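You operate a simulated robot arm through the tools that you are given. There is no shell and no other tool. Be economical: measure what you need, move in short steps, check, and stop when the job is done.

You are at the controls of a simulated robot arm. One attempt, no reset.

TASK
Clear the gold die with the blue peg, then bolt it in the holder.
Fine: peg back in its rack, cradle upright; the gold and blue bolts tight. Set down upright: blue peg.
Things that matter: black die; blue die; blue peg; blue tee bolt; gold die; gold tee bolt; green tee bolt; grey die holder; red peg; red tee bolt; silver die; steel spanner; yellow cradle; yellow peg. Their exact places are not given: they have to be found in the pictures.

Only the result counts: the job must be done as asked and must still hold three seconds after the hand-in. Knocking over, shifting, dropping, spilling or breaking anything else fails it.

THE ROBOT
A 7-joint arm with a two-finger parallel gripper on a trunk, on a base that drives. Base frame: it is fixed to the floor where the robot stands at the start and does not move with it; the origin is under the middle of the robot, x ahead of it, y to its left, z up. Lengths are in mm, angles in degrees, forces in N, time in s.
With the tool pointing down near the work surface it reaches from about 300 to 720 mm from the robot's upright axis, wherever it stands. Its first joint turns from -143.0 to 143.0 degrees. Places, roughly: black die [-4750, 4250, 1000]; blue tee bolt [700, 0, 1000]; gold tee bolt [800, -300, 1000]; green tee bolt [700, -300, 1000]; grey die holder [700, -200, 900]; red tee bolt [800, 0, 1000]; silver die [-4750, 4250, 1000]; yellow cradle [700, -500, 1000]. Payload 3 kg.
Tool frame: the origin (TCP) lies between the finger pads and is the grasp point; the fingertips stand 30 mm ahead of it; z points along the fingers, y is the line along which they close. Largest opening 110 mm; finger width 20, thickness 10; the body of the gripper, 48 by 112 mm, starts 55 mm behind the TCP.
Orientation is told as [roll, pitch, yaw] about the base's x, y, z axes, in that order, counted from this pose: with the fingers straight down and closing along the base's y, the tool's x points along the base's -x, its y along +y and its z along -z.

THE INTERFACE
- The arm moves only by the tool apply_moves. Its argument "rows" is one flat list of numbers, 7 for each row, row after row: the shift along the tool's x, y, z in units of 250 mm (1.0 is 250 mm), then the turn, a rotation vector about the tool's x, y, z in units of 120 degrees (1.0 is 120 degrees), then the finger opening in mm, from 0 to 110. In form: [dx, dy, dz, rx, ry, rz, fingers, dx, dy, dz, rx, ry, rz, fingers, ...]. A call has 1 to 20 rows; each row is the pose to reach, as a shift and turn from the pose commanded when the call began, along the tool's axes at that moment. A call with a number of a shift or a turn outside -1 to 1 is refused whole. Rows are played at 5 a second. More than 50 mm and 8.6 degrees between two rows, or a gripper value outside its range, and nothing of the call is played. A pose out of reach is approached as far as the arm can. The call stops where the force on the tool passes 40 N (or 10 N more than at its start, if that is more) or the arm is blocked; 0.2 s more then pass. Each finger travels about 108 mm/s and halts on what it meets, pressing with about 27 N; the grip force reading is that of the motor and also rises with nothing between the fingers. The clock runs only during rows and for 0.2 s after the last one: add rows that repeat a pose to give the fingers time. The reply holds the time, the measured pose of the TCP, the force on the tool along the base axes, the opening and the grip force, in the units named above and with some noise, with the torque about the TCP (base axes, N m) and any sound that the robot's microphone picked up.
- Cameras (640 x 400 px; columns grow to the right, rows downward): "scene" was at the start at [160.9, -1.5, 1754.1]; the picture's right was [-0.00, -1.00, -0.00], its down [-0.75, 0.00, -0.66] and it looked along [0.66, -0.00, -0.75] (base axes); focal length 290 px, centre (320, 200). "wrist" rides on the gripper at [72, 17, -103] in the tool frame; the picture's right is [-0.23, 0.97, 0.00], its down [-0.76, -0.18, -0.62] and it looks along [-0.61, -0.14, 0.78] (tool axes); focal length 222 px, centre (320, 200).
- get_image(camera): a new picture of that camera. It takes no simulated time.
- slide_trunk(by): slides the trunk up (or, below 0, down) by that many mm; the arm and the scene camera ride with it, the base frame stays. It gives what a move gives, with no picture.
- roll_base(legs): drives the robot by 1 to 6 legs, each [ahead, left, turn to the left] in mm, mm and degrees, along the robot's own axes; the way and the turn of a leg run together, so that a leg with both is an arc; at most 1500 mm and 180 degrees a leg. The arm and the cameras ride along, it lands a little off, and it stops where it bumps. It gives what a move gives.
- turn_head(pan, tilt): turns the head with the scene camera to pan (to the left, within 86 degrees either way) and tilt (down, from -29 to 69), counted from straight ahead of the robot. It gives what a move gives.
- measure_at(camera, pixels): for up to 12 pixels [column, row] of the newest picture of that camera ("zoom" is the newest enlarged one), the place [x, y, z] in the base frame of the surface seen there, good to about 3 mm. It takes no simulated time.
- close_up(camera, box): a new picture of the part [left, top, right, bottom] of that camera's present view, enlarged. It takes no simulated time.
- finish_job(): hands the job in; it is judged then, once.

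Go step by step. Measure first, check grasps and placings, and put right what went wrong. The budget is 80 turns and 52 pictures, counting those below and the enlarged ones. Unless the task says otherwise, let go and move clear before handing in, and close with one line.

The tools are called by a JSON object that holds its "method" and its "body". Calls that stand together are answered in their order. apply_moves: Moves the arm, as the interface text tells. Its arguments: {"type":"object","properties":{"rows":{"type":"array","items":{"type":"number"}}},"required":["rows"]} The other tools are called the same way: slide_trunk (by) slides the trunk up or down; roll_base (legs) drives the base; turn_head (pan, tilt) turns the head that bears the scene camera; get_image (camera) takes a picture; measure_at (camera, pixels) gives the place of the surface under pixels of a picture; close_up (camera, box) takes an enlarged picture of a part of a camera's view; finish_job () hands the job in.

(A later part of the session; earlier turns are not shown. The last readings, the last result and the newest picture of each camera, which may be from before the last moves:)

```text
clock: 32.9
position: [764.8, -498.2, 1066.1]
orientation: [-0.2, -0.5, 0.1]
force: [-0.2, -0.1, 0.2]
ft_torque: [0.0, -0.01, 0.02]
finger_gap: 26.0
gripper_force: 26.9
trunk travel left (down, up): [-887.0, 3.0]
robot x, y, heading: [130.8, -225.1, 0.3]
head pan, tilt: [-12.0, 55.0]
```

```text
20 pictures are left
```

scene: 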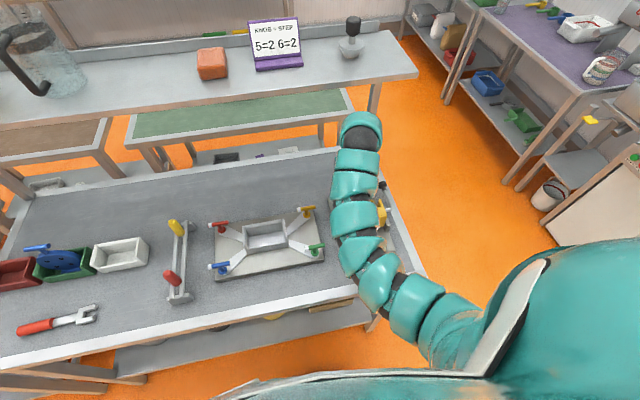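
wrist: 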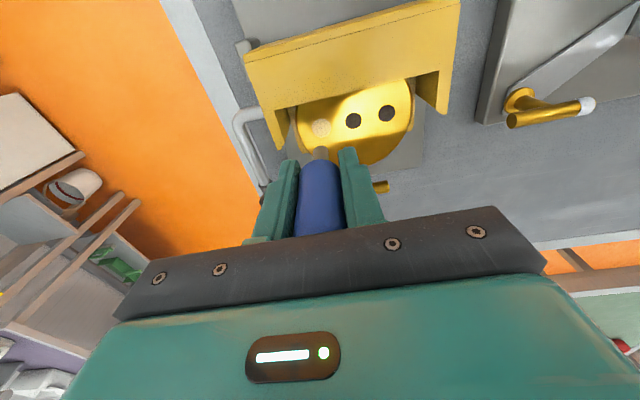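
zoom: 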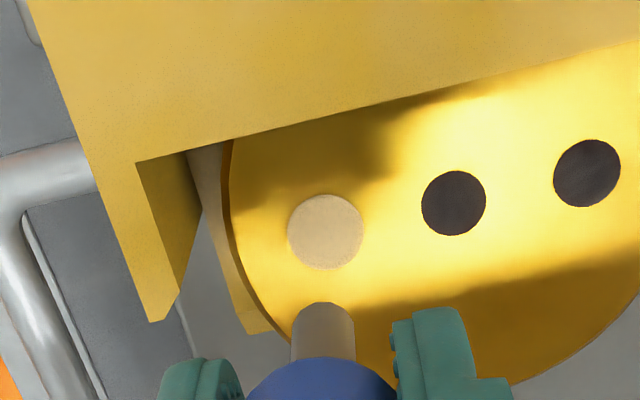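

The handle bottom is now 28 mm below the TCP, a slide of about 10 mm, so contact should come near TCP z≈1036. I'll shift -3 mm in x and -1.5 in y and press in gently.

{"method": "apply_moves", "body": {"rows": [0.012, -0.006, 0.04, 0, 0, 0, 10, 0.012, -0.006, 0.08, 0, 0, 0, 10, 0.012, -0.006, 0.1, 0, 0, 0, 10, 0.012, -0.006, 0.11, 0, 0, 0, 10, 0.012, -0.006, 0.12, 0, 0, 0, 10, 0.012, -0.006, 0.13, 0, 0, 0, 10, 0.012, -0.006, 0.14, 0, 0, 0, 10, 0.012, -0.006, 0.14, 0, 0, 0, 10]}}

{"method": "close_up", "body": {"camera": "wrist", "box": [240, 70, 400, 170]}}

```text
clock: 34.6
position: [762.5, -501.6, 1034.3]
orientation: [-0.3, -0.8, 0.0]
force: [2.9, -3.8, 19.6]
ft_torque: [-0.3, -0.22, -0.06]
finger_gap: 25.8
gripper_force: 27.0
trunk travel left (down, up): [-887.0, 3.0]
robot x, y, heading: [128.9, -222.2, 0.2]
head pan, tilt: [-12.0, 55.0]
```

```text
4.00 times, centred on (320, 120) of wrist
```

zoom: 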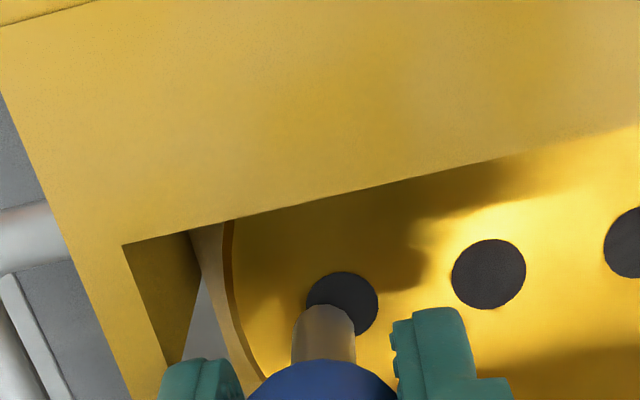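

Now all three holes are dark, so the second plug is cleared too. I'll lift out and carry the peg back toward the rack.

{"method": "apply_moves", "body": {"rows": [0, 0, -0.08, 0, 0, 0, 10, 0, 0, -0.16, 0, 0, 0, 10, -0.1, 0, -0.2, 0, 0, 0, 10, -0.1, 0.16, -0.2, 0, 0, 0, 10, -0.1, 0.32, -0.2, 0, 0, 0, 10, -0.1, 0.48, -0.2, 0, 0, 0, 10, -0.1, 0.64, -0.2, 0, 0, 0, 10, -0.1, 0.8, -0.2, 0, 0, 0, 10, -0.1, 0.96, -0.2, 0, 0, 0, 10]}}

{"method": "apply_moves", "body": {"rows": [0.02, 0.16, 0, 0, 0, 0, 10, 0.06, 0.32, 0, 0, 0, 0, 10, 0.1, 0.48, 0, 0, 0, 0, 10, 0.14, 0.64, 0, 0, 0, 0, 10, 0.18, 0.8, 0, 0, 0, 0, 10, 0.22, 0.96, 0, 0, 0, 0, 10]}}

```text
clock: 36.6
position: [784.3, -261.2, 1081.5]
orientation: [-0.4, -0.5, 0.1]
force: [0.1, -0.9, -1.1]
ft_torque: [-0.02, 0.03, 0.02]
finger_gap: 25.6
gripper_force: 27.0
trunk travel left (down, up): [-887.0, 3.0]
robot x, y, heading: [131.8, -223.6, 0.1]
head pan, tilt: [-12.0, 55.0]
```

```text
clock: 38.0
position: [731.3, -20.7, 1078.2]
orientation: [-0.3, -0.5, -0.1]
force: [-0.2, 0.3, 0.3]
ft_torque: [-0.05, -0.01, -0.02]
finger_gap: 25.7
gripper_force: 26.9
trunk travel left (down, up): [-887.0, 3.0]
robot x, y, heading: [133.3, -222.1, 0.2]
head pan, tilt: [-12.0, 55.0]
```

I'll go to above the blue slot at (718,101) and take a zoomed view to align the shaft with the rails.

{"method": "apply_moves", "body": {"rows": [0.02, 0.16, 0, 0, 0, 0, 10, 0.04, 0.32, 0, 0, 0.004, 0, 10, 0.052, 0.489, 0, 0, 0.004, 0, 10, 0.052, 0.489, 0.08, 0, 0.004, 0, 10, 0.052, 0.489, 0.1, 0, 0.004, 0, 10, 0.052, 0.489, 0.1, 0, 0.004, 0, 10]}}

{"method": "close_up", "body": {"camera": "wrist", "box": [240, 60, 400, 160]}}

```text
clock: 39.5
position: [712.4, 93.6, 1054.1]
orientation: [-0.2, -0.1, 0.1]
force: [-0.5, 1.2, -0.3]
ft_torque: [0.0, 0.01, -0.03]
finger_gap: 25.9
gripper_force: 26.4
out of reach, approached as far as the arm can: row 3, 4, 5, 6
trunk travel left (down, up): [-887.0, 3.0]
robot x, y, heading: [133.6, -222.0, 0.5]
head pan, tilt: [-12.0, 55.0]
```

```text
4.00 times, centred on (320, 110) of wrist
```

zoom: 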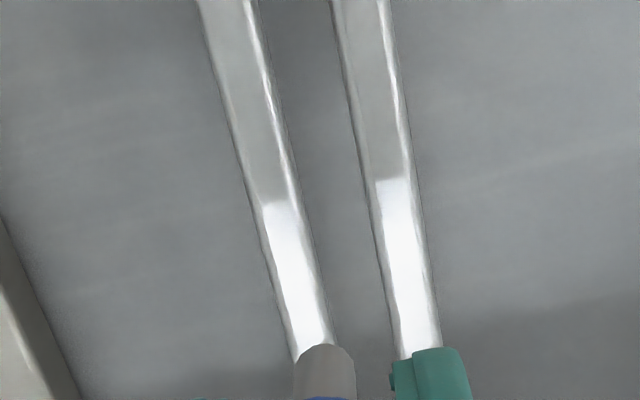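

The tip is near the left rail, so about 6 mm short in y, and the arm is at its reach limit. I'll drive ahead 40 and left 60, then realign.

{"method": "roll_base", "body": {"legs": [[40, 60, 0]]}}

{"method": "apply_moves", "body": {"rows": [0.06, -0.1, -0.01, 0, 0, 0, 10, 0.136, -0.2, -0.02, 0, 0, 0, 10, 0.136, -0.208, -0.02, 0, 0, 0, 10, 0.136, -0.208, -0.02, 0, 0, 0, 10]}}

{"method": "close_up", "body": {"camera": "wrist", "box": [240, 60, 400, 160]}}

```text
clock: 40.5
position: [753.3, 153.4, 1053.3]
orientation: [-0.4, 0.0, 0.1]
force: [0.3, 0.4, -1.3]
ft_torque: [-0.04, 0.04, 0.02]
finger_gap: 25.9
gripper_force: 27.2
trunk travel left (down, up): [-887.0, 3.0]
robot x, y, heading: [172.5, -161.9, 0.1]
head pan, tilt: [-12.0, 55.0]
```

```text
clock: 41.5
position: [719.2, 101.2, 1059.5]
orientation: [-0.3, -0.1, 0.1]
force: [0.2, 0.4, -1.2]
ft_torque: [-0.01, -0.02, 0.01]
finger_gap: 25.6
gripper_force: 27.3
trunk travel left (down, up): [-887.0, 3.0]
robot x, y, heading: [173.5, -164.3, 0.3]
head pan, tilt: [-12.0, 55.0]
```

```text
4.00 times, centred on (320, 110) of wrist
```

zoom: 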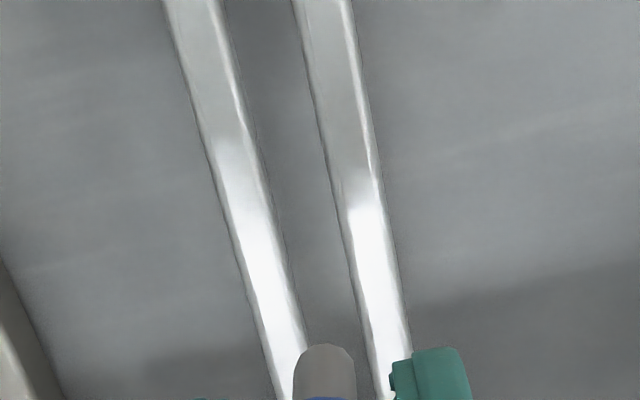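

The shaft lines up with the gap between the rails once parallax is allowed for. I'll lower to z≈990 and check force.

{"method": "apply_moves", "body": {"rows": [0, 0, 0.06, 0, 0, 0, 10, 0, 0, 0.12, 0, 0, 0, 10, 0, 0, 0.18, 0, 0, 0, 10, 0, 0, 0.24, 0, 0, 0, 10, 0, 0, 0.27, 0, 0, 0, 10, 0, 0, 0.27, 0, 0, 0, 10]}}

{"method": "get_image", "body": {"camera": "wrist"}}

```text
clock: 42.9
position: [719.1, 100.1, 992.3]
orientation: [-0.2, -0.1, 0.1]
force: [-0.3, -0.3, -0.9]
ft_torque: [-0.01, 0.05, 0.02]
finger_gap: 25.7
gripper_force: 27.5
trunk travel left (down, up): [-887.0, 3.0]
robot x, y, heading: [174.4, -164.6, -0.0]
head pan, tilt: [-12.0, 55.0]
```

```text
16 pictures are left
```

wrist: 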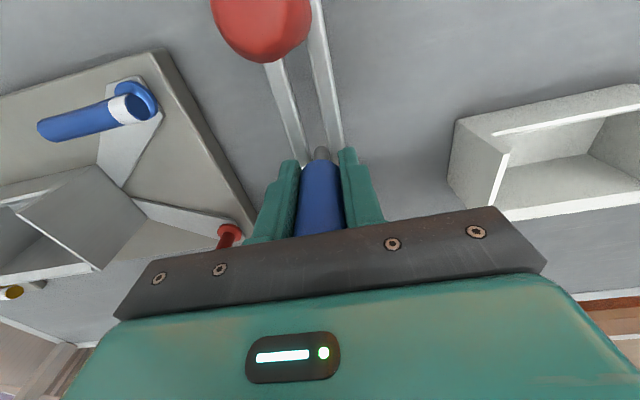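

No contact yet at z 992. I'll lower in 2 mm steps to about 981, watching the force.

{"method": "apply_moves", "body": {"rows": [0, 0, 0.01, 0, 0, 0, 10, 0, 0, 0.02, 0, 0, 0, 10, 0, 0, 0.03, 0, 0, 0, 10, 0, 0, 0.036, 0, 0, 0, 10, 0, 0, 0.036, 0, 0, 0, 10]}}

```text
clock: 44.1
position: [717.9, 100.5, 982.7]
orientation: [-0.2, 0.0, 0.2]
force: [0.7, -0.2, -0.6]
ft_torque: [0.0, 0.02, -0.02]
finger_gap: 25.5
gripper_force: 26.5
trunk travel left (down, up): [-887.0, 3.0]
robot x, y, heading: [173.9, -167.6, 0.3]
head pan, tilt: [-12.0, 55.0]
```

Still free at z≈983, so I'll go down 1 mm at a time, up to 4 mm more.

{"method": "apply_moves", "body": {"rows": [0, 0, 0.004, 0, 0, 0, 10, 0, 0, 0.008, 0, 0, 0, 10, 0, 0, 0.012, 0, 0, 0, 10, 0, 0, 0.012, 0, 0, 0, 10]}}

{"method": "close_up", "body": {"camera": "wrist", "box": [260, 110, 380, 185]}}

```text
clock: 45.1
position: [717.6, 99.6, 983.3]
orientation: [-0.1, -0.4, 0.1]
force: [3.5, 1.7, 32.9]
ft_torque: [0.14, 0.22, 0.03]
finger_gap: 25.7
gripper_force: 27.2
trunk travel left (down, up): [-887.0, 3.0]
robot x, y, heading: [171.8, -163.6, 0.2]
head pan, tilt: [-12.0, 55.0]
```

```text
5.33 times, centred on (320, 148) of wrist
```

zoom: 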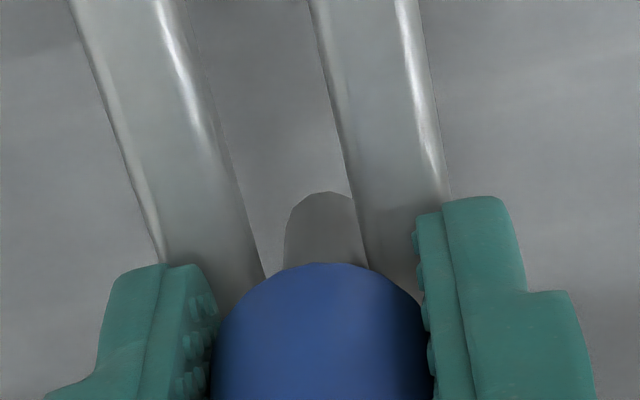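

Contact reads 33 N, and the shaft is between the rails. I'll back off 1.5 mm, open a little, and look.

{"method": "apply_moves", "body": {"rows": [0, 0, -0.01, 0, 0, 0, 10, 0, 0, -0.01, 0, 0, 0, 30, 0, 0, -0.01, 0, 0, 0, 40, 0, 0, -0.01, 0, 0, 0, 40]}}

{"method": "get_image", "body": {"camera": "wrist"}}

```text
clock: 46.1
position: [718.1, 97.5, 982.4]
orientation: [-0.2, -0.2, 0.1]
force: [3.2, -10.9, 14.9]
ft_torque: [-0.01, 0.07, -0.14]
finger_gap: 34.8
gripper_force: 0.0
trunk travel left (down, up): [-887.0, 3.0]
robot x, y, heading: [173.9, -167.1, 0.2]
head pan, tilt: [-12.0, 55.0]
```

```text
14 pictures are left
```

wrist: 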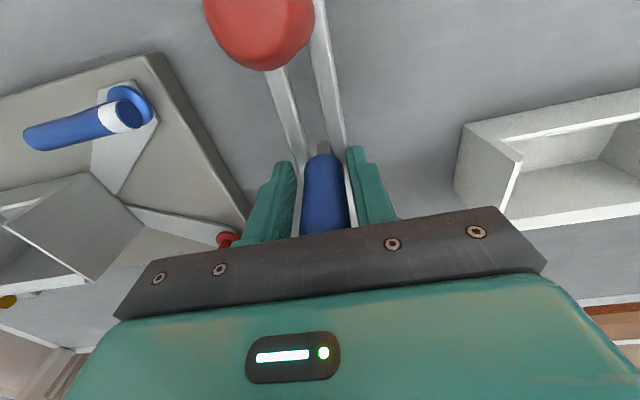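

The fingertips are catching the rails (Fy -11 N). I'll raise 10 mm with this opening, then open wider.

{"method": "apply_moves", "body": {"rows": [0, 0, -0.02, 0, 0, 0, 38, 0, 0, -0.04, 0, 0, 0, 40, 0, 0, -0.04, 0, 0, 0, 60, 0, 0, -0.04, 0, 0, 0, 70]}}

{"method": "get_image", "body": {"camera": "wrist"}}

```text
clock: 47.1
position: [718.0, 100.6, 992.9]
orientation: [-0.2, -0.1, 0.1]
force: [-0.5, -0.3, 0.6]
ft_torque: [-0.01, 0.0, 0.01]
finger_gap: 69.9
gripper_force: 0.2
trunk travel left (down, up): [-887.0, 3.0]
robot x, y, heading: [171.1, -163.9, 0.2]
head pan, tilt: [-12.0, 55.0]
```

```text
13 pictures are left
```

wrist: 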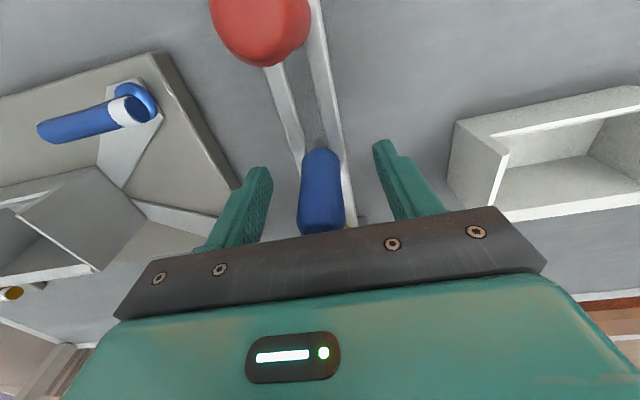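

The peg stands upright between the rails with its top near (323,215). I'll verify its height.

{"method": "measure_at", "body": {"camera": "wrist", "pixels": [[322, 195], [322, 165], [322, 152], [322, 222], [300, 190], [343, 190], [260, 40]]}}

{"method": "apply_moves", "body": {"rows": [0, 0, -0.1, 0, 0, 0, 70, 0, 0, -0.2, 0, 0, 0, 70, 0, 0, -0.3, 0, 0, 0, 70, 0, 0, -0.32, 0, 0, 0, 70]}}

{"method": "close_up", "body": {"camera": "wrist", "box": [220, 20, 420, 220]}}

```text
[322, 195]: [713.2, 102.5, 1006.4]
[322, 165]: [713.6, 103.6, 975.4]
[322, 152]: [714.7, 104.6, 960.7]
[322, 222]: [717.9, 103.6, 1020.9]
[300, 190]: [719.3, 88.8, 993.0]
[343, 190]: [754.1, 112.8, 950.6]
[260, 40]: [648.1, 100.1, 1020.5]
```

```text
clock: 48.1
position: [719.5, 100.3, 1072.5]
orientation: [-0.4, -0.1, 0.1]
force: [0.3, -0.5, 0.4]
ft_torque: [-0.04, 0.01, -0.03]
finger_gap: 70.2
gripper_force: 0.1
trunk travel left (down, up): [-887.0, 3.0]
robot x, y, heading: [174.8, -165.1, 0.2]
head pan, tilt: [-12.0, 55.0]
```

```text
2.00 times, centred on (320, 120) of wrist
```

zoom: 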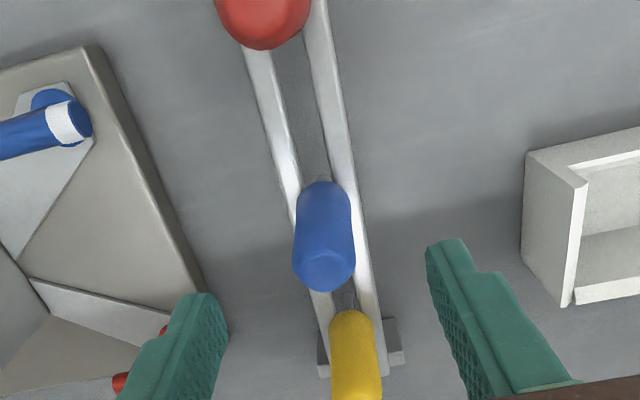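

The peg is seated with its top at z≈1021, as at the start. Now for the cradle: I'll drive right 205 mm so the lever knob at (844,-572,977) is in reach.

{"method": "roll_base", "body": {"legs": [[5, -205, 0]]}}

{"method": "apply_moves", "body": {"rows": [-0.04, -0.18, 0, 0, 0, 0, 70, -0.08, -0.36, 0, 0, 0, 0, 70, -0.12, -0.54, 0, 0, 0, 0, 70, -0.16, -0.72, 0, 0, 0, 0, 70, -0.2, -0.9, 0, 0, 0, 0, 70]}}

{"method": "apply_moves", "body": {"rows": [-0.04, -0.19, 0, 0, 0, 0, 70, -0.08, -0.38, 0, 0, 0, 0, 70, -0.12, -0.57, 0, 0, 0, 0, 70, -0.16, -0.76, 0, 0, 0, 0, 70, -0.18, -0.92, 0, 0, 0, 0, 70, -0.18, -0.92, 0, 0, 0, 0, 70]}}

{"method": "get_image", "body": {"camera": "wrist"}}

```text
clock: 49.7
position: [723.2, -108.3, 1072.1]
orientation: [-0.2, -0.1, 0.3]
force: [-0.3, -1.0, -0.2]
ft_torque: [0.04, 0.0, -0.02]
finger_gap: 70.0
gripper_force: 0.0
trunk travel left (down, up): [-887.0, 3.0]
robot x, y, heading: [181.2, -376.1, 0.2]
head pan, tilt: [-12.0, 55.0]
```

```text
clock: 50.9
position: [774.2, -333.6, 1073.9]
orientation: [-0.2, -0.1, 0.3]
force: [-0.1, -0.5, -0.2]
ft_torque: [0.03, 0.0, 0.03]
finger_gap: 69.8
gripper_force: 0.1
trunk travel left (down, up): [-887.0, 3.0]
robot x, y, heading: [179.1, -372.8, 0.1]
head pan, tilt: [-12.0, 55.0]
```

```text
clock: 52.3
position: [822.8, -564.0, 1074.9]
orientation: [-0.3, -0.1, 0.3]
force: [0.6, 0.5, 1.1]
ft_torque: [-0.05, 0.06, 0.0]
finger_gap: 70.0
gripper_force: 0.1
trunk travel left (down, up): [-887.0, 3.0]
robot x, y, heading: [178.8, -377.4, 0.1]
head pan, tilt: [-12.0, 55.0]
```

```text
11 pictures are left
```

wrist: 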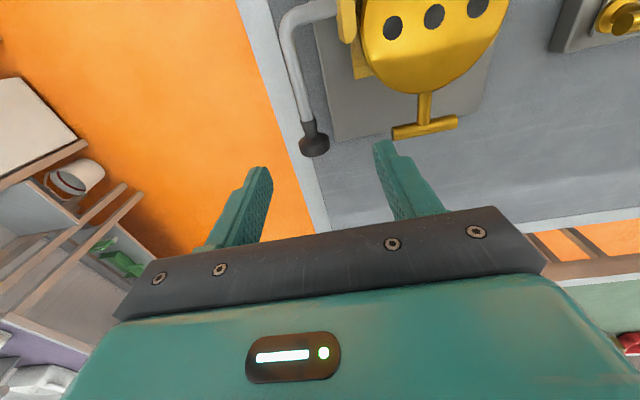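

{"method": "measure_at", "body": {"camera": "wrist", "pixels": [[313, 145], [310, 128], [304, 110], [297, 75], [290, 40], [302, 15], [325, 8], [425, 130], [315, 135], [300, 142], [327, 142], [400, 132]]}}

```text
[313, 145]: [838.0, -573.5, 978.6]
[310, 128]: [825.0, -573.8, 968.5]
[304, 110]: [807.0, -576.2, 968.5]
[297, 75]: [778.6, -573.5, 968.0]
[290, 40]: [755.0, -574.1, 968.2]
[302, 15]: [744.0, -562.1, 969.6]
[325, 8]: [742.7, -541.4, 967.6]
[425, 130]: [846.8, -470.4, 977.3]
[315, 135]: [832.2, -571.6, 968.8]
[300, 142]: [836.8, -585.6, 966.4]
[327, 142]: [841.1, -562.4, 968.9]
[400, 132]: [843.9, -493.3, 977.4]
```

The knob centre is about (842,-574,965), and the lever runs back to a pivot axis near (738, z 963). I'll lower the open fingers around the knob and close.

{"method": "apply_moves", "body": {"rows": [-0.076, -0.04, 0, 0, 0, 0, 70, -0.076, -0.04, 0.15, 0, 0, 0, 70, -0.076, -0.04, 0.3, 0, 0, 0, 70, -0.076, -0.04, 0.436, 0, 0, 0, 70, -0.076, -0.04, 0.436, 0, 0, 0, 40, -0.076, -0.04, 0.436, 0, 0, 0, 10, -0.076, -0.04, 0.436, 0, 0, 0, 10, -0.076, -0.04, 0.436, 0, 0, 0, 10]}}

{"method": "get_image", "body": {"camera": "wrist"}}

```text
clock: 54.1
position: [839.0, -574.8, 966.3]
orientation: [-0.4, -0.1, 0.2]
force: [0.3, -6.4, 1.5]
ft_torque: [-0.1, -0.11, -0.2]
finger_gap: 31.4
gripper_force: 44.7
trunk travel left (down, up): [-887.0, 3.0]
robot x, y, heading: [180.1, -370.8, 0.3]
head pan, tilt: [-12.0, 55.0]
```

```text
10 pictures are left
```

wrist: 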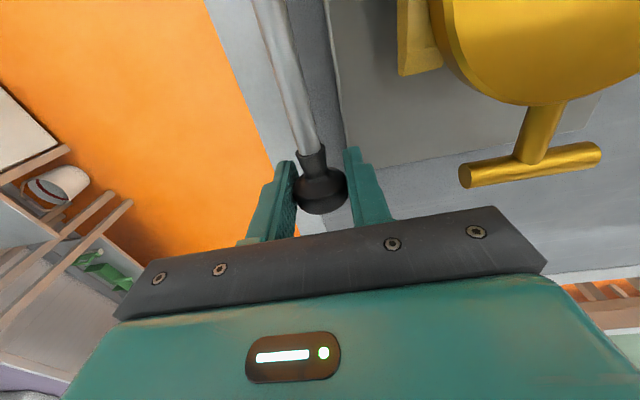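

The knob is gripped with a 31 mm gap. I'll swing it up about the pivot, first to about 40°, watching forces.

{"method": "apply_moves", "body": {"rows": [0.006, 0, -0.058, 0, 0, 0, 10, 0.014, 0, -0.092, 0, 0, 0, 10, 0.024, 0, -0.126, 0, 0, 0, 10, 0.038, 0, -0.158, 0, 0, 0, 10, 0.054, 0, -0.19, 0, 0, 0, 10, 0.073, 0, -0.22, 0, 0, 0, 10, 0.094, 0, -0.248, 0, 0, 0, 10]}}

{"method": "get_image", "body": {"camera": "wrist"}}

```text
clock: 55.7
position: [819.1, -575.1, 1028.6]
orientation: [-0.2, -0.4, 0.3]
force: [10.0, -10.0, -6.7]
ft_torque: [-0.03, -1.42, 0.07]
finger_gap: 31.5
gripper_force: 45.2
trunk travel left (down, up): [-887.0, 3.0]
robot x, y, heading: [177.9, -376.8, 0.4]
head pan, tilt: [-12.0, 55.0]
```

```text
9 pictures are left
```

wrist: 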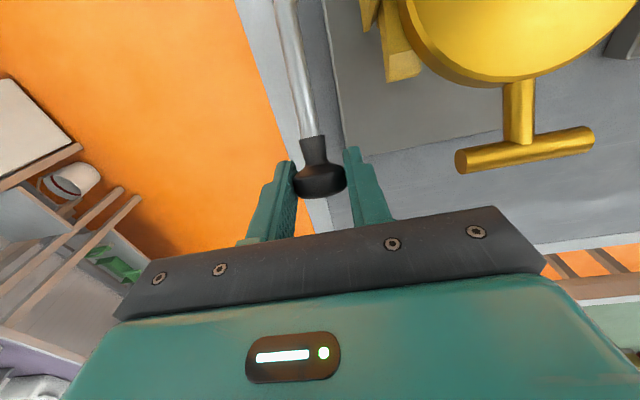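

The cradle and die are turning along with the knob. I'll carry on to 90°.

{"method": "apply_moves", "body": {"rows": [0.024, 0, -0.026, 0, 0, 0, 10, 0.05, 0, -0.05, 0, 0, 0, 10, 0.078, 0, -0.071, 0, 0, 0, 10, 0.108, 0, -0.09, 0, 0, 0, 10, 0.139, 0, -0.106, 0, 0, 0, 10, 0.172, 0, -0.12, 0, 0, 0, 10, 0.206, 0, -0.13, 0, 0, 0, 10, 0.24, 0, -0.138, 0, 0, 0, 10, 0.275, 0, -0.143, 0, 0, 0, 10, 0.31, 0, -0.144, 0, 0, 0, 10, 0.31, 0, -0.144, 0, 0, 0, 10]}}

{"method": "get_image", "body": {"camera": "wrist"}}

```text
clock: 58.1
position: [737.7, -574.2, 1061.7]
orientation: [-0.2, -0.1, 0.4]
force: [0.0, -7.7, 0.6]
ft_torque: [-0.25, 0.06, -0.04]
finger_gap: 13.9
gripper_force: 4.1
trunk travel left (down, up): [-887.0, 3.0]
robot x, y, heading: [181.6, -374.3, 0.3]
head pan, tilt: [-12.0, 55.0]
```

```text
8 pictures are left
```

wrist: 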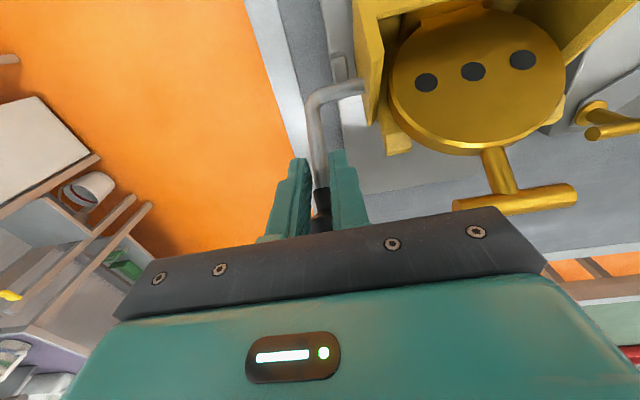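

The gap fell to 14 mm: the knob slipped and I now hold its stem, with the cradle only part way round. I'll measure the lever, knob and tee to get the angle.

{"method": "measure_at", "body": {"camera": "wrist", "pixels": [[315, 105], [318, 135], [321, 165], [322, 185], [322, 200], [318, 225], [350, 88], [515, 203], [500, 170], [470, 72], [450, 145], [365, 20]]}}

```text
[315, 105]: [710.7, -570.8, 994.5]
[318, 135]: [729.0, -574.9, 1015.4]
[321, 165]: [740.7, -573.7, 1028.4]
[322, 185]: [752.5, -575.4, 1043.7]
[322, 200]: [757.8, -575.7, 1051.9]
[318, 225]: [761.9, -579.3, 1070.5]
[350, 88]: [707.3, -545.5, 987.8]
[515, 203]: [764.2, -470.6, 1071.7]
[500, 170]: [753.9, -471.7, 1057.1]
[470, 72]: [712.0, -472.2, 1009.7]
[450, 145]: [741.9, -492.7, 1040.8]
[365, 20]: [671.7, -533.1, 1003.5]
```

The true pivot works out at about (705, z 937) with radius ≈140, and the cradle has turned about 51°. With no load on the tool, hinge friction seems to hold it, so I'll open a little, re-centre on the knob at ≈(771,1060), and grip again.

{"method": "apply_moves", "body": {"rows": [0, 0, 0, 0, 0, 0, 30, 0, 0, 0, 0, 0, 0, 50, 0, 0, 0, 0, 0, 0, 50, -0.07, -0.004, 0.004, 0, 0, 0, 50, -0.132, -0.006, 0.006, 0, 0, 0, 50, -0.132, -0.006, 0.006, 0, 0, 0, 50]}}

{"method": "get_image", "body": {"camera": "wrist"}}

```text
clock: 59.5
position: [771.9, -574.8, 1062.6]
orientation: [-0.1, -0.2, 0.2]
force: [0.5, -0.4, 0.1]
ft_torque: [0.02, 0.0, 0.02]
finger_gap: 50.1
gripper_force: 0.0
trunk travel left (down, up): [-887.0, 3.0]
robot x, y, heading: [180.4, -373.5, 0.4]
head pan, tilt: [-12.0, 55.0]
```

```text
7 pictures are left
```

wrist: 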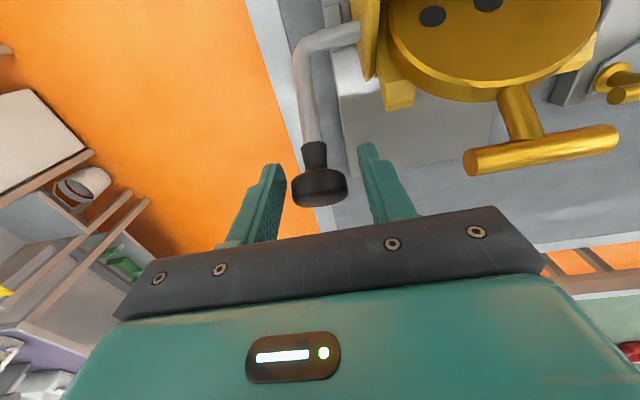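

The cradle stayed put and the knob (320,185) lies between the fingers. I'll grip it and follow the corrected arc to upright.

{"method": "apply_moves", "body": {"rows": [0, 0, 0, 0, 0, 0, 25, 0, 0, 0, 0, 0, 0, 10, 0, 0, 0, 0, 0, 0, 10, 0.024, 0, -0.009, 0, 0, 0, 10, 0.048, 0, -0.018, 0, 0, 0, 10, 0.093, 0, -0.034, 0, 0, 0, 10, 0.141, 0, -0.046, 0, 0, 0, 10, 0.19, 0, -0.053, 0, 0, 0, 10, 0.238, 0, -0.056, 0, 0, 0, 10, 0.288, 0, -0.056, 0, 0, 0, 10, 0.336, 0, -0.051, 0, 0, 0, 10, 0.384, 0, -0.04, 0, 0, 0, 10, 0.384, 0, -0.04, 0, 0, 0, 10]}}

{"method": "get_image", "body": {"camera": "wrist"}}

```text
clock: 62.3
position: [674.4, -575.1, 1071.9]
orientation: [-0.4, -0.2, 0.4]
force: [5.5, -0.1, 4.7]
ft_torque: [-0.09, -1.12, 0.19]
finger_gap: 31.3
gripper_force: 45.6
trunk travel left (down, up): [-887.0, 3.0]
robot x, y, heading: [181.1, -374.4, 0.4]
head pan, tilt: [-12.0, 55.0]
```

```text
6 pictures are left
```

wrist: 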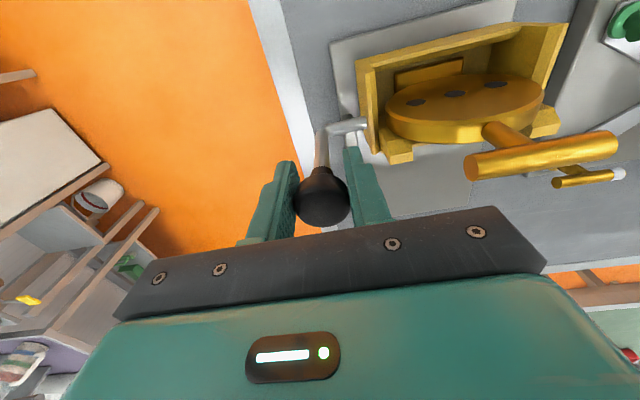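

The cradle looks close to upright, with the tee at (540,155) above it. I'll measure the face, lever and tee to check the angle.

{"method": "measure_at", "body": {"camera": "wrist", "pixels": [[455, 92], [455, 110], [420, 110], [490, 135], [510, 145], [541, 150], [475, 165], [612, 145], [322, 150], [330, 130], [370, 60], [395, 140]]}}

```text
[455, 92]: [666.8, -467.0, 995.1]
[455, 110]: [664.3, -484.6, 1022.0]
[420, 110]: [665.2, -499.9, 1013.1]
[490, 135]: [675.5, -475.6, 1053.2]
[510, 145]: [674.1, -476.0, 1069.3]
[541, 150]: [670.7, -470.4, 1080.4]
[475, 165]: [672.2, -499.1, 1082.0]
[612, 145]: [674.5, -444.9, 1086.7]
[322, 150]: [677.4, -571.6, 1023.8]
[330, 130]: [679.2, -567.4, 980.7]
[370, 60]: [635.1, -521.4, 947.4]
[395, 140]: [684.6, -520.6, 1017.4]
```

The lever is vertical within about 2°, and the tee is at (673,-471) with its top at z≈1084, so the cradle is upright. I'll release the knob, back off toward the robot, and reposition the base for more lifting height.

{"method": "apply_moves", "body": {"rows": [0, 0, 0, 0, 0, 0, 40, 0, 0, 0, 0, 0, 0, 70, 0.1, 0, 0, 0, 0, 0, 70, 0.2, 0, 0, 0, 0, 0, 70, 0.3, 0, 0, 0, 0, 0, 70]}}

{"method": "roll_base", "body": {"legs": [[-160, 170, 0]]}}

{"method": "apply_moves", "body": {"rows": [-0.1, 0, 0, 0, 0, 0, 80, -0.25, -0.04, 0, 0, 0, 0, 80, -0.4, -0.08, 0, 0, 0, 0, 80, -0.55, -0.12, 0, 0, 0, 0, 80, -0.6, -0.2, -0.0, 0, 0, 0, 80, -0.6, -0.26, 0, 0, 0, 0, 80]}}

{"method": "get_image", "body": {"camera": "wrist"}}

```text
clock: 63.5
position: [625.5, -575.6, 1072.9]
orientation: [-0.3, -0.1, 0.3]
force: [0.6, -0.1, 0.5]
ft_torque: [-0.02, -0.02, -0.01]
finger_gap: 70.1
gripper_force: 0.0
out of reach, approached as far as the arm can: row 5
trunk travel left (down, up): [-887.0, 3.0]
robot x, y, heading: [174.7, -373.5, 0.4]
head pan, tilt: [-12.0, 55.0]
```

```text
clock: 65.2
position: [463.1, -407.9, 1073.5]
orientation: [-0.3, -0.1, 0.6]
force: [0.3, 0.1, 0.6]
ft_torque: [-0.01, 0.01, -0.03]
finger_gap: 70.0
gripper_force: 0.0
trunk travel left (down, up): [-887.0, 3.0]
robot x, y, heading: [18.0, -210.5, 0.5]
head pan, tilt: [-12.0, 55.0]
```

```text
clock: 66.7
position: [615.8, -470.2, 1073.5]
orientation: [-0.1, -0.1, 0.7]
force: [-0.3, 0.4, -0.7]
ft_torque: [0.0, 0.02, -0.02]
finger_gap: 80.1
gripper_force: 0.0
trunk travel left (down, up): [-887.0, 3.0]
robot x, y, heading: [18.1, -209.4, 0.8]
head pan, tilt: [-12.0, 55.0]
```

```text
5 pictures are left
```

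wrist: 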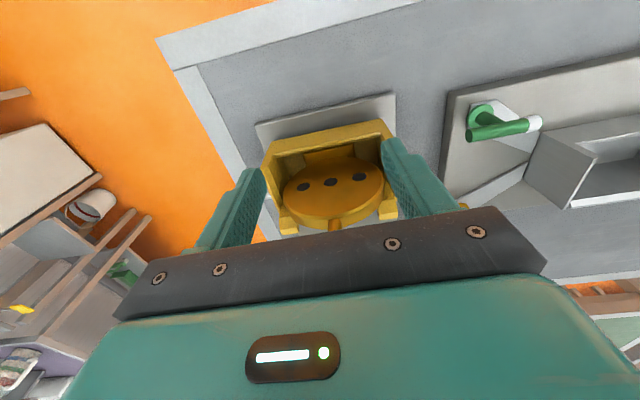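

The cradle stayed upright with all holes dark. I'll measure the die, the cradle and the visible part of the holder pocket.

{"method": "measure_at", "body": {"camera": "wrist", "pixels": [[330, 182], [330, 205], [330, 168], [335, 225], [282, 195], [383, 185], [330, 140], [380, 128], [285, 215], [390, 210], [555, 140], [610, 165]]}}

{"method": "measure_at", "body": {"camera": "wrist", "pixels": [[530, 165], [575, 205], [600, 145], [620, 190], [585, 155], [635, 160], [630, 138], [545, 150]]}}

```text
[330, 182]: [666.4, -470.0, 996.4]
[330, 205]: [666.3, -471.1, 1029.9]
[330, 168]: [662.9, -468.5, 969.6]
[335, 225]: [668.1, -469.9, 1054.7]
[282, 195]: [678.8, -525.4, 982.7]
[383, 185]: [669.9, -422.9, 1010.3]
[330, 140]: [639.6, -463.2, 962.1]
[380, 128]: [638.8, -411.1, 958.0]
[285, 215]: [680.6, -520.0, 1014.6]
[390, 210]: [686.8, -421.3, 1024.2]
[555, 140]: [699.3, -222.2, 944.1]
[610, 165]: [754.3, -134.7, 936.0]
```

```text
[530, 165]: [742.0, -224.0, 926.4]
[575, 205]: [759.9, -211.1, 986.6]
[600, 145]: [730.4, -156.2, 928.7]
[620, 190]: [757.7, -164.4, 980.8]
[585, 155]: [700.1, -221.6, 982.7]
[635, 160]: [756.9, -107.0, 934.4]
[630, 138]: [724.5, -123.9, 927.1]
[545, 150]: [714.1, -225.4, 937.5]
```

The die face is vertical at x≈666, and the holder pocket spans x≈699–760 with its centre at about (729,-167) and floor z≈928. I'll move over the tee at (673,-471,1078) and close on its two ends.

{"method": "apply_moves", "body": {"rows": [-0.12, -0.004, 0, 0, 0, 0, 80, -0.228, -0.004, -0.01, 0, 0, 0, 80, -0.228, -0.004, -0.01, 0, 0, 0, 60, -0.228, -0.004, -0.01, 0, 0, 0, 40, -0.228, -0.004, -0.01, 0, 0, 0, 30, -0.228, -0.004, -0.01, 0, 0, 0, 30]}}

```text
clock: 68.0
position: [672.4, -471.0, 1075.1]
orientation: [-0.1, -0.1, 0.6]
force: [-2.8, -0.7, -0.7]
ft_torque: [0.0, 0.27, 0.16]
finger_gap: 69.1
gripper_force: 27.0
trunk travel left (down, up): [-887.0, 3.0]
robot x, y, heading: [15.9, -206.4, 0.4]
head pan, tilt: [-12.0, 55.0]
```

The fingers closed on the tee ends with a 69 mm gap. I'll lift straight up 50 mm and watch the force.

{"method": "apply_moves", "body": {"rows": [0, 0, -0.04, 0, 0, 0, 30, 0, 0, -0.08, 0, 0, 0, 30, 0, 0, -0.12, 0, 0, 0, 30, 0, 0, -0.16, 0, 0, 0, 30, 0, 0, -0.2, 0, 0, 0, 30, 0, 0, -0.2, 0, 0, 0, 30]}}

{"method": "get_image", "body": {"camera": "wrist"}}

```text
clock: 69.5
position: [687.9, -473.8, 1100.7]
orientation: [-0.3, -0.2, 0.6]
force: [-5.9, 0.8, -5.3]
ft_torque: [-0.1, 0.58, -0.01]
finger_gap: 69.4
gripper_force: 26.9
out of reach, approached as far as the arm can: row 2, 3, 4, 5, 6
trunk travel left (down, up): [-887.0, 3.0]
robot x, y, heading: [16.1, -212.8, 0.5]
head pan, tilt: [-12.0, 55.0]
```

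```text
4 pictures are left
```

wrist: 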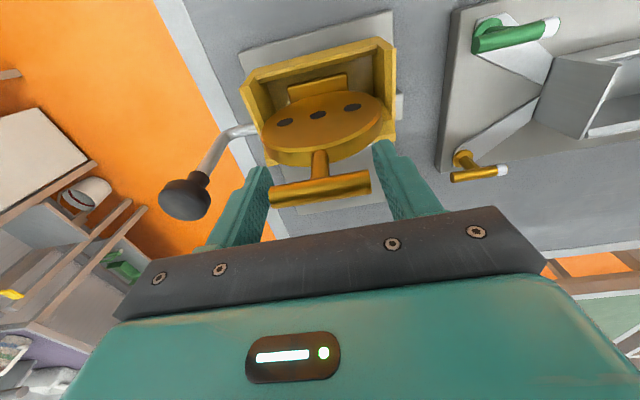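

The lift hit the reach limit at z 1100 and drifted 15 mm in x. I'll measure where the tee and die are now relative to the fingers.

{"method": "measure_at", "body": {"camera": "wrist", "pixels": [[320, 182], [320, 190], [280, 195], [365, 180], [320, 165], [318, 115], [320, 135], [315, 100], [320, 85], [320, 60], [275, 150], [390, 85]]}}

{"method": "measure_at", "body": {"camera": "wrist", "pixels": [[490, 85], [540, 70], [570, 132], [590, 65], [620, 100], [600, 135], [612, 62], [635, 55], [505, 130], [560, 95]]}}

```text
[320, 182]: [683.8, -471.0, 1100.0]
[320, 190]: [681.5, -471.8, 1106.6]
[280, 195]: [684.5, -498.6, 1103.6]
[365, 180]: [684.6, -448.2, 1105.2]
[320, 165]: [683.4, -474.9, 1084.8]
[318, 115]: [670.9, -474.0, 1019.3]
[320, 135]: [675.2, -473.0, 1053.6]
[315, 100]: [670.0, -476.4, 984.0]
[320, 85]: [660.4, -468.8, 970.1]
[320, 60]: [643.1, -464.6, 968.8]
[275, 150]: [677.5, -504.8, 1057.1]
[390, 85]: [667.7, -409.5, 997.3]
```

```text
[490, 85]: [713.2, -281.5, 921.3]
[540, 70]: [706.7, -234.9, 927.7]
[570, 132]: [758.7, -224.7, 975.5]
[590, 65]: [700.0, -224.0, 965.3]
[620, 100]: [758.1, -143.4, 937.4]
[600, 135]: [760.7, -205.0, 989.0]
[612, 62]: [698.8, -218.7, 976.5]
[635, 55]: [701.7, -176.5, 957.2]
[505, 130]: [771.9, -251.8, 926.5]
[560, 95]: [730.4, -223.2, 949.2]
```

The die rose with the tee to z≈1100, with the tee held level with the TCP. Its foot probably isn't clear of the front wall yet. Earlier reachable poses show more height is available when the target is further to the robot's right. So I'll set the die back down, release, and retreat.

{"method": "apply_moves", "body": {"rows": [0.03, 0.004, 0.02, 0, 0, 0, 30, 0.06, 0.01, 0.05, 0, 0, 0, 30, 0.06, 0.01, 0.08, 0, 0, 0, 30, 0.06, 0.01, 0.096, 0, 0, 0, 30, 0.06, 0.01, 0.096, 0, 0, 0, 30]}}

```text
clock: 70.7
position: [671.2, -469.6, 1076.6]
orientation: [-0.2, -0.2, 0.7]
force: [-0.6, 4.8, 16.6]
ft_torque: [0.06, -0.31, 0.06]
finger_gap: 69.5
gripper_force: 27.1
trunk travel left (down, up): [-887.0, 3.0]
robot x, y, heading: [14.7, -209.0, 0.5]
head pan, tilt: [-12.0, 55.0]
```

The die is seated again (17 N of press). I'll release, retreat, drive ahead 72 and left 80, then come back to grip about 17 mm lower on the tee ends.

{"method": "apply_moves", "body": {"rows": [0, 0, -0.008, 0, 0, 0, 30, 0, 0, -0.008, 0, 0, 0, 60, 0, 0, -0.008, 0, 0, 0, 85, 0, 0, -0.008, 0, 0, 0, 85, 0.18, 0, -0.008, 0, 0, 0, 85, 0.36, 0, -0.008, 0, 0, 0, 85, 0.52, 0, -0.008, 0, 0, 0, 85]}}

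{"method": "roll_base", "body": {"legs": [[72, 80, 0]]}}

```text
clock: 72.2
position: [541.2, -475.7, 1076.8]
orientation: [-0.4, -0.3, 0.6]
force: [0.1, -1.0, 0.5]
ft_torque: [-0.01, 0.01, 0.0]
finger_gap: 84.8
gripper_force: 0.1
trunk travel left (down, up): [-887.0, 3.0]
robot x, y, heading: [22.4, -210.0, 0.4]
head pan, tilt: [-12.0, 55.0]
```

```text
clock: 73.4
position: [614.4, -395.1, 1075.0]
orientation: [-0.4, -0.3, 0.5]
force: [0.5, -0.6, -0.4]
ft_torque: [-0.03, -0.01, -0.01]
finger_gap: 85.4
gripper_force: 0.0
trunk travel left (down, up): [-887.0, 3.0]
robot x, y, heading: [88.2, -130.1, 0.4]
head pan, tilt: [-12.0, 55.0]
```

Now I'll move in line with the tee, 15 mm lower, then forward around it, and close.

{"method": "apply_moves", "body": {"rows": [0, -0.16, 0, -0.003, 0, 0.004, 85, 0, -0.304, 0.03, -0.003, 0.002, 0.004, 85, 0, -0.304, 0.06, -0.003, 0.002, 0.004, 85, -0.12, -0.304, 0.06, -0.003, 0.002, 0.004, 85, -0.234, -0.304, 0.06, -0.003, 0.002, 0.004, 85, -0.234, -0.304, 0.06, -0.003, 0.002, 0.004, 60, -0.234, -0.304, 0.06, -0.003, 0.002, 0.004, 40, -0.234, -0.304, 0.06, -0.003, 0.002, 0.004, 30]}}

{"method": "apply_moves", "body": {"rows": [0, 0, -0.03, 0, 0, 0, 30, 0, 0, -0.06, 0, 0, 0, 30, 0, 0, -0.09, 0, 0, 0, 30, 0, 0, -0.12, 0, 0, 0, 30, 0, 0, -0.12, 0, 0, 0, 30]}}

```text
clock: 75.2
position: [675.1, -471.6, 1063.7]
orientation: [0.1, 0.0, 0.2]
force: [1.3, 0.7, 2.0]
ft_torque: [-0.12, -0.12, 0.06]
finger_gap: 69.3
gripper_force: 27.0
trunk travel left (down, up): [-887.0, 3.0]
robot x, y, heading: [89.0, -131.0, 0.8]
head pan, tilt: [-12.0, 55.0]
```

```text
clock: 76.4
position: [675.4, -472.6, 1075.0]
orientation: [-0.3, -0.2, 0.0]
force: [0.6, 0.0, -4.3]
ft_torque: [-0.01, -0.04, 0.04]
finger_gap: 69.0
gripper_force: 27.0
out of reach, approached as far as the arm can: row 3, 4, 5
trunk travel left (down, up): [-887.0, 3.0]
robot x, y, heading: [88.5, -128.9, 0.8]
head pan, tilt: [-12.0, 55.0]
```

At this radius the limit is only about z 1077, so a longer reach does better. The die can pivot about the tee axis in the fingers, so I'll try pitching the tool outward 20° to gain lift height.

{"method": "apply_moves", "body": {"rows": [-0.01, 0, -0.01, 0, -0.06, 0, 30, -0.018, 0, -0.02, 0, -0.12, 0, 30, -0.024, 0, -0.03, 0, -0.17, 0, 30, -0.024, 0, -0.07, 0, -0.17, 0, 30, -0.024, 0, -0.11, 0, -0.17, 0, 30, -0.024, 0, -0.15, 0, -0.17, 0, 30, -0.024, 0, -0.15, 0, -0.17, 0, 30]}}

```text
clock: 78.0
position: [680.6, -472.1, 1112.6]
orientation: [0.0, -20.4, 0.1]
force: [0.0, -0.1, 0.9]
ft_torque: [0.01, 0.02, 0.01]
finger_gap: 29.9
gripper_force: 0.0
trunk travel left (down, up): [-887.0, 3.0]
robot x, y, heading: [88.9, -129.0, 0.3]
head pan, tilt: [-12.0, 55.0]
```

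Tilting gave z 1112 in easy reach, but the grip slipped off the tee (gap 30). I'll check where the die is.

{"method": "get_image", "body": {"camera": "wrist"}}

```text
3 pictures are left
```

wrist: 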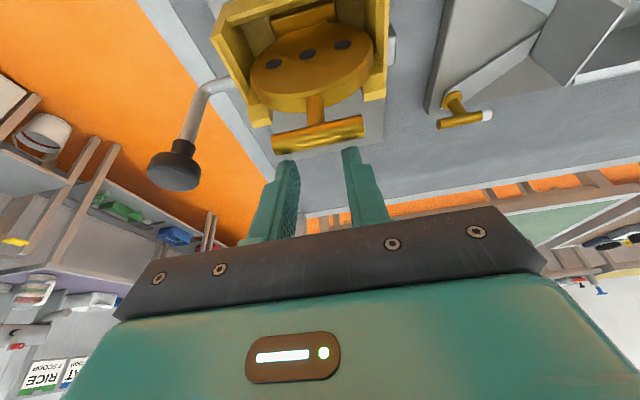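

{"method": "measure_at", "body": {"camera": "wrist", "pixels": [[318, 135], [280, 142], [355, 125], [318, 128], [315, 85], [307, 55], [305, 70], [305, 20], [305, 12], [270, 30], [275, 60], [318, 108]]}}

```text
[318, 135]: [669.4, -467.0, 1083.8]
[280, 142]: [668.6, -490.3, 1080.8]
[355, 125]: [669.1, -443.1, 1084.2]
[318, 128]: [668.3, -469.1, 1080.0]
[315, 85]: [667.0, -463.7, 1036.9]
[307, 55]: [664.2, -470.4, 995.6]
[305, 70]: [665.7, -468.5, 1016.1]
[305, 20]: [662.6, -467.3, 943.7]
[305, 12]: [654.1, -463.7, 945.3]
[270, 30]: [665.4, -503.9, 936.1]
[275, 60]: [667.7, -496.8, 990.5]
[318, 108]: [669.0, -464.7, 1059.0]
```

The die is seated upright (tee centre ≈1077, foot bottom ≈936). I'll keep the tool tilted 20°, which allows the lift, open, come down around the tee, grip it centrally, and lift.

{"method": "apply_moves", "body": {"rows": [0, 0, 0, 0, 0, 0, 85, 0, 0, 0, 0, 0, 0, 85, 0.036, 0.008, 0.068, 0, 0, 0, 85, 0.072, 0.008, 0.135, 0, 0, 0, 85, 0.072, 0.008, 0.135, 0, 0, 0, 60, 0.072, 0.008, 0.135, 0, 0, 0, 40, 0.072, 0.008, 0.135, 0, 0, 0, 20, 0.072, 0.008, 0.135, 0, 0, 0, 20]}}

{"method": "apply_moves", "body": {"rows": [-0.014, 0, -0.037, 0, 0, 0, 20, -0.028, 0, -0.075, 0, 0, 0, 20, -0.042, 0, -0.112, 0, 0, 0, 20, -0.056, 0, -0.15, 0, 0, 0, 20, -0.07, 0, -0.187, 0, 0, 0, 20, -0.07, 0, -0.187, 0, 0, 0, 20]}}

```text
clock: 79.8
position: [675.0, -469.7, 1075.8]
orientation: [0.0, -20.4, 0.0]
force: [-0.5, -0.6, -0.2]
ft_torque: [-0.27, 0.05, 0.01]
finger_gap: 69.4
gripper_force: 26.8
trunk travel left (down, up): [-887.0, 3.0]
robot x, y, heading: [88.2, -129.0, 0.7]
head pan, tilt: [-12.0, 55.0]
```

```text
clock: 81.2
position: [674.4, -469.3, 1125.7]
orientation: [0.1, -20.4, 0.1]
force: [-1.0, 0.6, -4.6]
ft_torque: [0.01, 0.12, 0.06]
finger_gap: 69.3
gripper_force: 27.5
trunk travel left (down, up): [-887.0, 3.0]
robot x, y, heading: [83.9, -130.4, 0.5]
head pan, tilt: [-12.0, 55.0]
```

The die hangs at tee z≈1126 (4.6 N, gap 69), so its foot is near 985. I'll drive back 110 mm over the low front wall, left 302 and ahead 166, to enter the holder pocket from its low front side.

{"method": "roll_base", "body": {"legs": [[-110, 0, 0], [0, 302, 0]]}}

```text
clock: 84.1
position: [561.1, -170.1, 1125.6]
orientation: [-0.1, -20.4, 0.2]
force: [0.2, 0.1, -5.4]
ft_torque: [0.05, -0.02, 0.0]
finger_gap: 69.2
gripper_force: 27.3
trunk travel left (down, up): [-887.0, 3.0]
robot x, y, heading: [-25.6, 168.2, 0.8]
head pan, tilt: [-12.0, 55.0]
```

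Still holding at (561,-170). Now ahead 168 mm and left 3.

{"method": "roll_base", "body": {"legs": [[168, 2, 0]]}}

{"method": "get_image", "body": {"camera": "wrist"}}

```text
clock: 85.5
position: [733.9, -167.0, 1124.4]
orientation: [-0.1, -20.2, 0.1]
force: [0.0, -0.1, -5.4]
ft_torque: [0.0, -0.02, 0.03]
finger_gap: 69.3
gripper_force: 27.0
trunk travel left (down, up): [-887.0, 3.0]
robot x, y, heading: [144.4, 171.9, 0.8]
head pan, tilt: [-12.0, 55.0]
```

```text
2 pictures are left
```

wrist: 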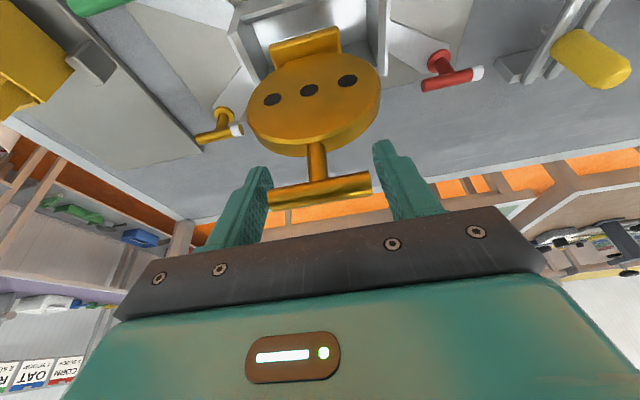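

{"method": "measure_at", "body": {"camera": "wrist", "pixels": [[310, 90], [310, 120], [310, 72], [305, 45], [305, 37], [320, 185], [280, 45], [338, 40], [300, 22], [235, 30], [385, 20], [383, 60]]}}

{"method": "measure_at", "body": {"camera": "wrist", "pixels": [[437, 62], [425, 85], [470, 75], [222, 115], [205, 135], [232, 130], [260, 8], [380, 5], [448, 75], [218, 130], [375, 40], [255, 60]]}}

```text
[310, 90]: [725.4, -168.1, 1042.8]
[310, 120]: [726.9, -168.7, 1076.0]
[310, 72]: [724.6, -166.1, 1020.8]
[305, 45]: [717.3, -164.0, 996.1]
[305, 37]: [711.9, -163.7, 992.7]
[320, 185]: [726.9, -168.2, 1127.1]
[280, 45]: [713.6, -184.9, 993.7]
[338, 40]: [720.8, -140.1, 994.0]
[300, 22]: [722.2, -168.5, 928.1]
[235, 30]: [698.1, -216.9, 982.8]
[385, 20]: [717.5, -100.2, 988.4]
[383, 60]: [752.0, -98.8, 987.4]
```

```text
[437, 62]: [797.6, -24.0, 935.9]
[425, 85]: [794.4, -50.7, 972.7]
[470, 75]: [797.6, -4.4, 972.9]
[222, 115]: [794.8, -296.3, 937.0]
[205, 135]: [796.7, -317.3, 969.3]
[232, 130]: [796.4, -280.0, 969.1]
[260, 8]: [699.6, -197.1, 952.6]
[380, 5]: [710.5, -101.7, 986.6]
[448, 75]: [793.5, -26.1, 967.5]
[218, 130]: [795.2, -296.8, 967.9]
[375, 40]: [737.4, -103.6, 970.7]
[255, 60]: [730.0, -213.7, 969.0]
```

The die face is vertical at x 725 with the foot at y -185 to -140. The pocket's inner walls are at y -214 and -104, and the floor is at 928. I'll shift -4 mm in x and +7 in y, then lower toward tee z≈1071.

{"method": "apply_moves", "body": {"rows": [0.015, 0.028, -0.0056, 0, 0, 0, 20, 0.035, 0.028, 0.047, 0, 0, 0, 20, 0.054, 0.028, 0.099, 0, 0, 0, 20, 0.071, 0.028, 0.143, 0, 0, 0, 20, 0.082, 0.028, 0.173, 0, 0, 0, 20, 0.086, 0.028, 0.184, 0, 0, 0, 20, 0.086, 0.028, 0.184, 0, 0, 0, 20]}}

```text
clock: 87.1
position: [728.2, -159.5, 1074.4]
orientation: [0.0, -20.4, 0.1]
force: [-0.6, -0.2, -5.4]
ft_torque: [-0.02, 0.01, -0.04]
finger_gap: 69.1
gripper_force: 26.8
trunk travel left (down, up): [-887.0, 3.0]
robot x, y, heading: [143.6, 176.3, 0.9]
head pan, tilt: [-12.0, 55.0]
```

It went in freely and still hangs by 5.4 N at z 1074. I'll lower 1 mm at a time until it touches down.

{"method": "apply_moves", "body": {"rows": [0.0014, 0, 0.0037, 0, 0, 0, 20, 0.0028, 0, 0.0075, 0, 0, 0, 20, 0.0042, 0, 0.0112, 0, 0, 0, 20, 0.0056, 0, 0.015, 0, 0, 0, 20, 0.0063, 0, 0.0168, 0, 0, 0, 20, 0.0063, 0, 0.0168, 0, 0, 0, 20]}}

```text
clock: 88.5
position: [727.9, -159.9, 1069.3]
orientation: [0.0, -20.4, 0.2]
force: [0.2, -0.5, -5.3]
ft_torque: [0.01, -0.03, -0.01]
finger_gap: 69.1
gripper_force: 26.9
trunk travel left (down, up): [-887.0, 3.0]
robot x, y, heading: [147.2, 173.3, 0.6]
head pan, tilt: [-12.0, 55.0]
```

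No contact yet, so I'll continue down a few more millimetres.

{"method": "apply_moves", "body": {"rows": [0.0014, 0, 0.0037, 0, 0, 0, 20, 0.0028, 0, 0.0075, 0, 0, 0, 20, 0.0042, 0, 0.0112, 0, 0, 0, 20, 0.0056, 0, 0.015, 0, 0, 0, 20, 0.007, 0, 0.0187, 0, 0, 0, 20, 0.0084, 0, 0.0225, 0, 0, 0, 20, 0.0084, 0, 0.0225, 0, 0, 0, 20]}}

```text
clock: 90.1
position: [727.6, -159.8, 1065.8]
orientation: [-0.1, -20.5, 0.2]
force: [4.0, 0.6, 16.4]
ft_torque: [-0.01, -0.09, 0.0]
finger_gap: 69.5
gripper_force: 26.9
trunk travel left (down, up): [-887.0, 3.0]
robot x, y, heading: [144.1, 175.3, 0.7]
head pan, tilt: [-12.0, 55.0]
```

The die touched down at z 1066 (16 N of press). I'll ease off, release, and rise clear of the tee, then drive right for the gold bolt.

{"method": "apply_moves", "body": {"rows": [-0.0014, 0, -0.005, 0, 0, 0, 20, -0.0014, 0, -0.005, 0, 0, 0, 60, -0.0014, 0, -0.005, 0, 0, 0, 95, -0.0014, 0, -0.005, 0, 0, 0, 95, -0.021, 0, -0.056, 0, 0, 0, 95, -0.042, 0, -0.112, 0, 0, 0, 95, -0.063, 0, -0.168, 0, 0, 0, 95, -0.084, 0, -0.225, 0, 0, 0, 95]}}

{"method": "roll_base", "body": {"legs": [[40, -250, 0]]}}

```text
clock: 91.9
position: [727.1, -158.8, 1125.3]
orientation: [-0.1, -20.3, 0.2]
force: [0.7, 1.1, 0.1]
ft_torque: [0.0, 0.02, 0.0]
finger_gap: 95.0
gripper_force: 0.0
trunk travel left (down, up): [-887.0, 3.0]
robot x, y, heading: [147.1, 173.1, 0.6]
head pan, tilt: [-12.0, 55.0]
```

```text
clock: 93.8
position: [771.8, -407.7, 1124.0]
orientation: [0.1, -20.5, 0.2]
force: [-0.3, 0.4, 0.1]
ft_torque: [-0.01, 0.0, 0.01]
finger_gap: 95.0
gripper_force: 0.0
trunk travel left (down, up): [-887.0, 3.0]
robot x, y, heading: [187.3, -74.2, 0.9]
head pan, tilt: [-12.0, 55.0]
```

I'll level the tool and move to above the gold bolt at (796,-297), at z 1030.

{"method": "apply_moves", "body": {"rows": [0.011, 0.111, 0.096, 0, 0.043, 0, 80, 0.022, 0.222, 0.192, 0, 0.085, 0, 80, 0.034, 0.333, 0.288, 0, 0.128, 0, 80, 0.045, 0.444, 0.385, 0, 0.17, 0, 80, 0.045, 0.444, 0.385, 0, 0.17, 0, 80]}}

```text
clock: 95.0
position: [792.5, -295.3, 1030.4]
orientation: [0.0, 0.0, 0.2]
force: [-0.2, -0.4, -0.2]
ft_torque: [0.01, -0.07, 0.02]
finger_gap: 80.2
gripper_force: 0.0
trunk travel left (down, up): [-887.0, 3.0]
robot x, y, heading: [187.8, -73.1, 0.7]
head pan, tilt: [-12.0, 55.0]
```

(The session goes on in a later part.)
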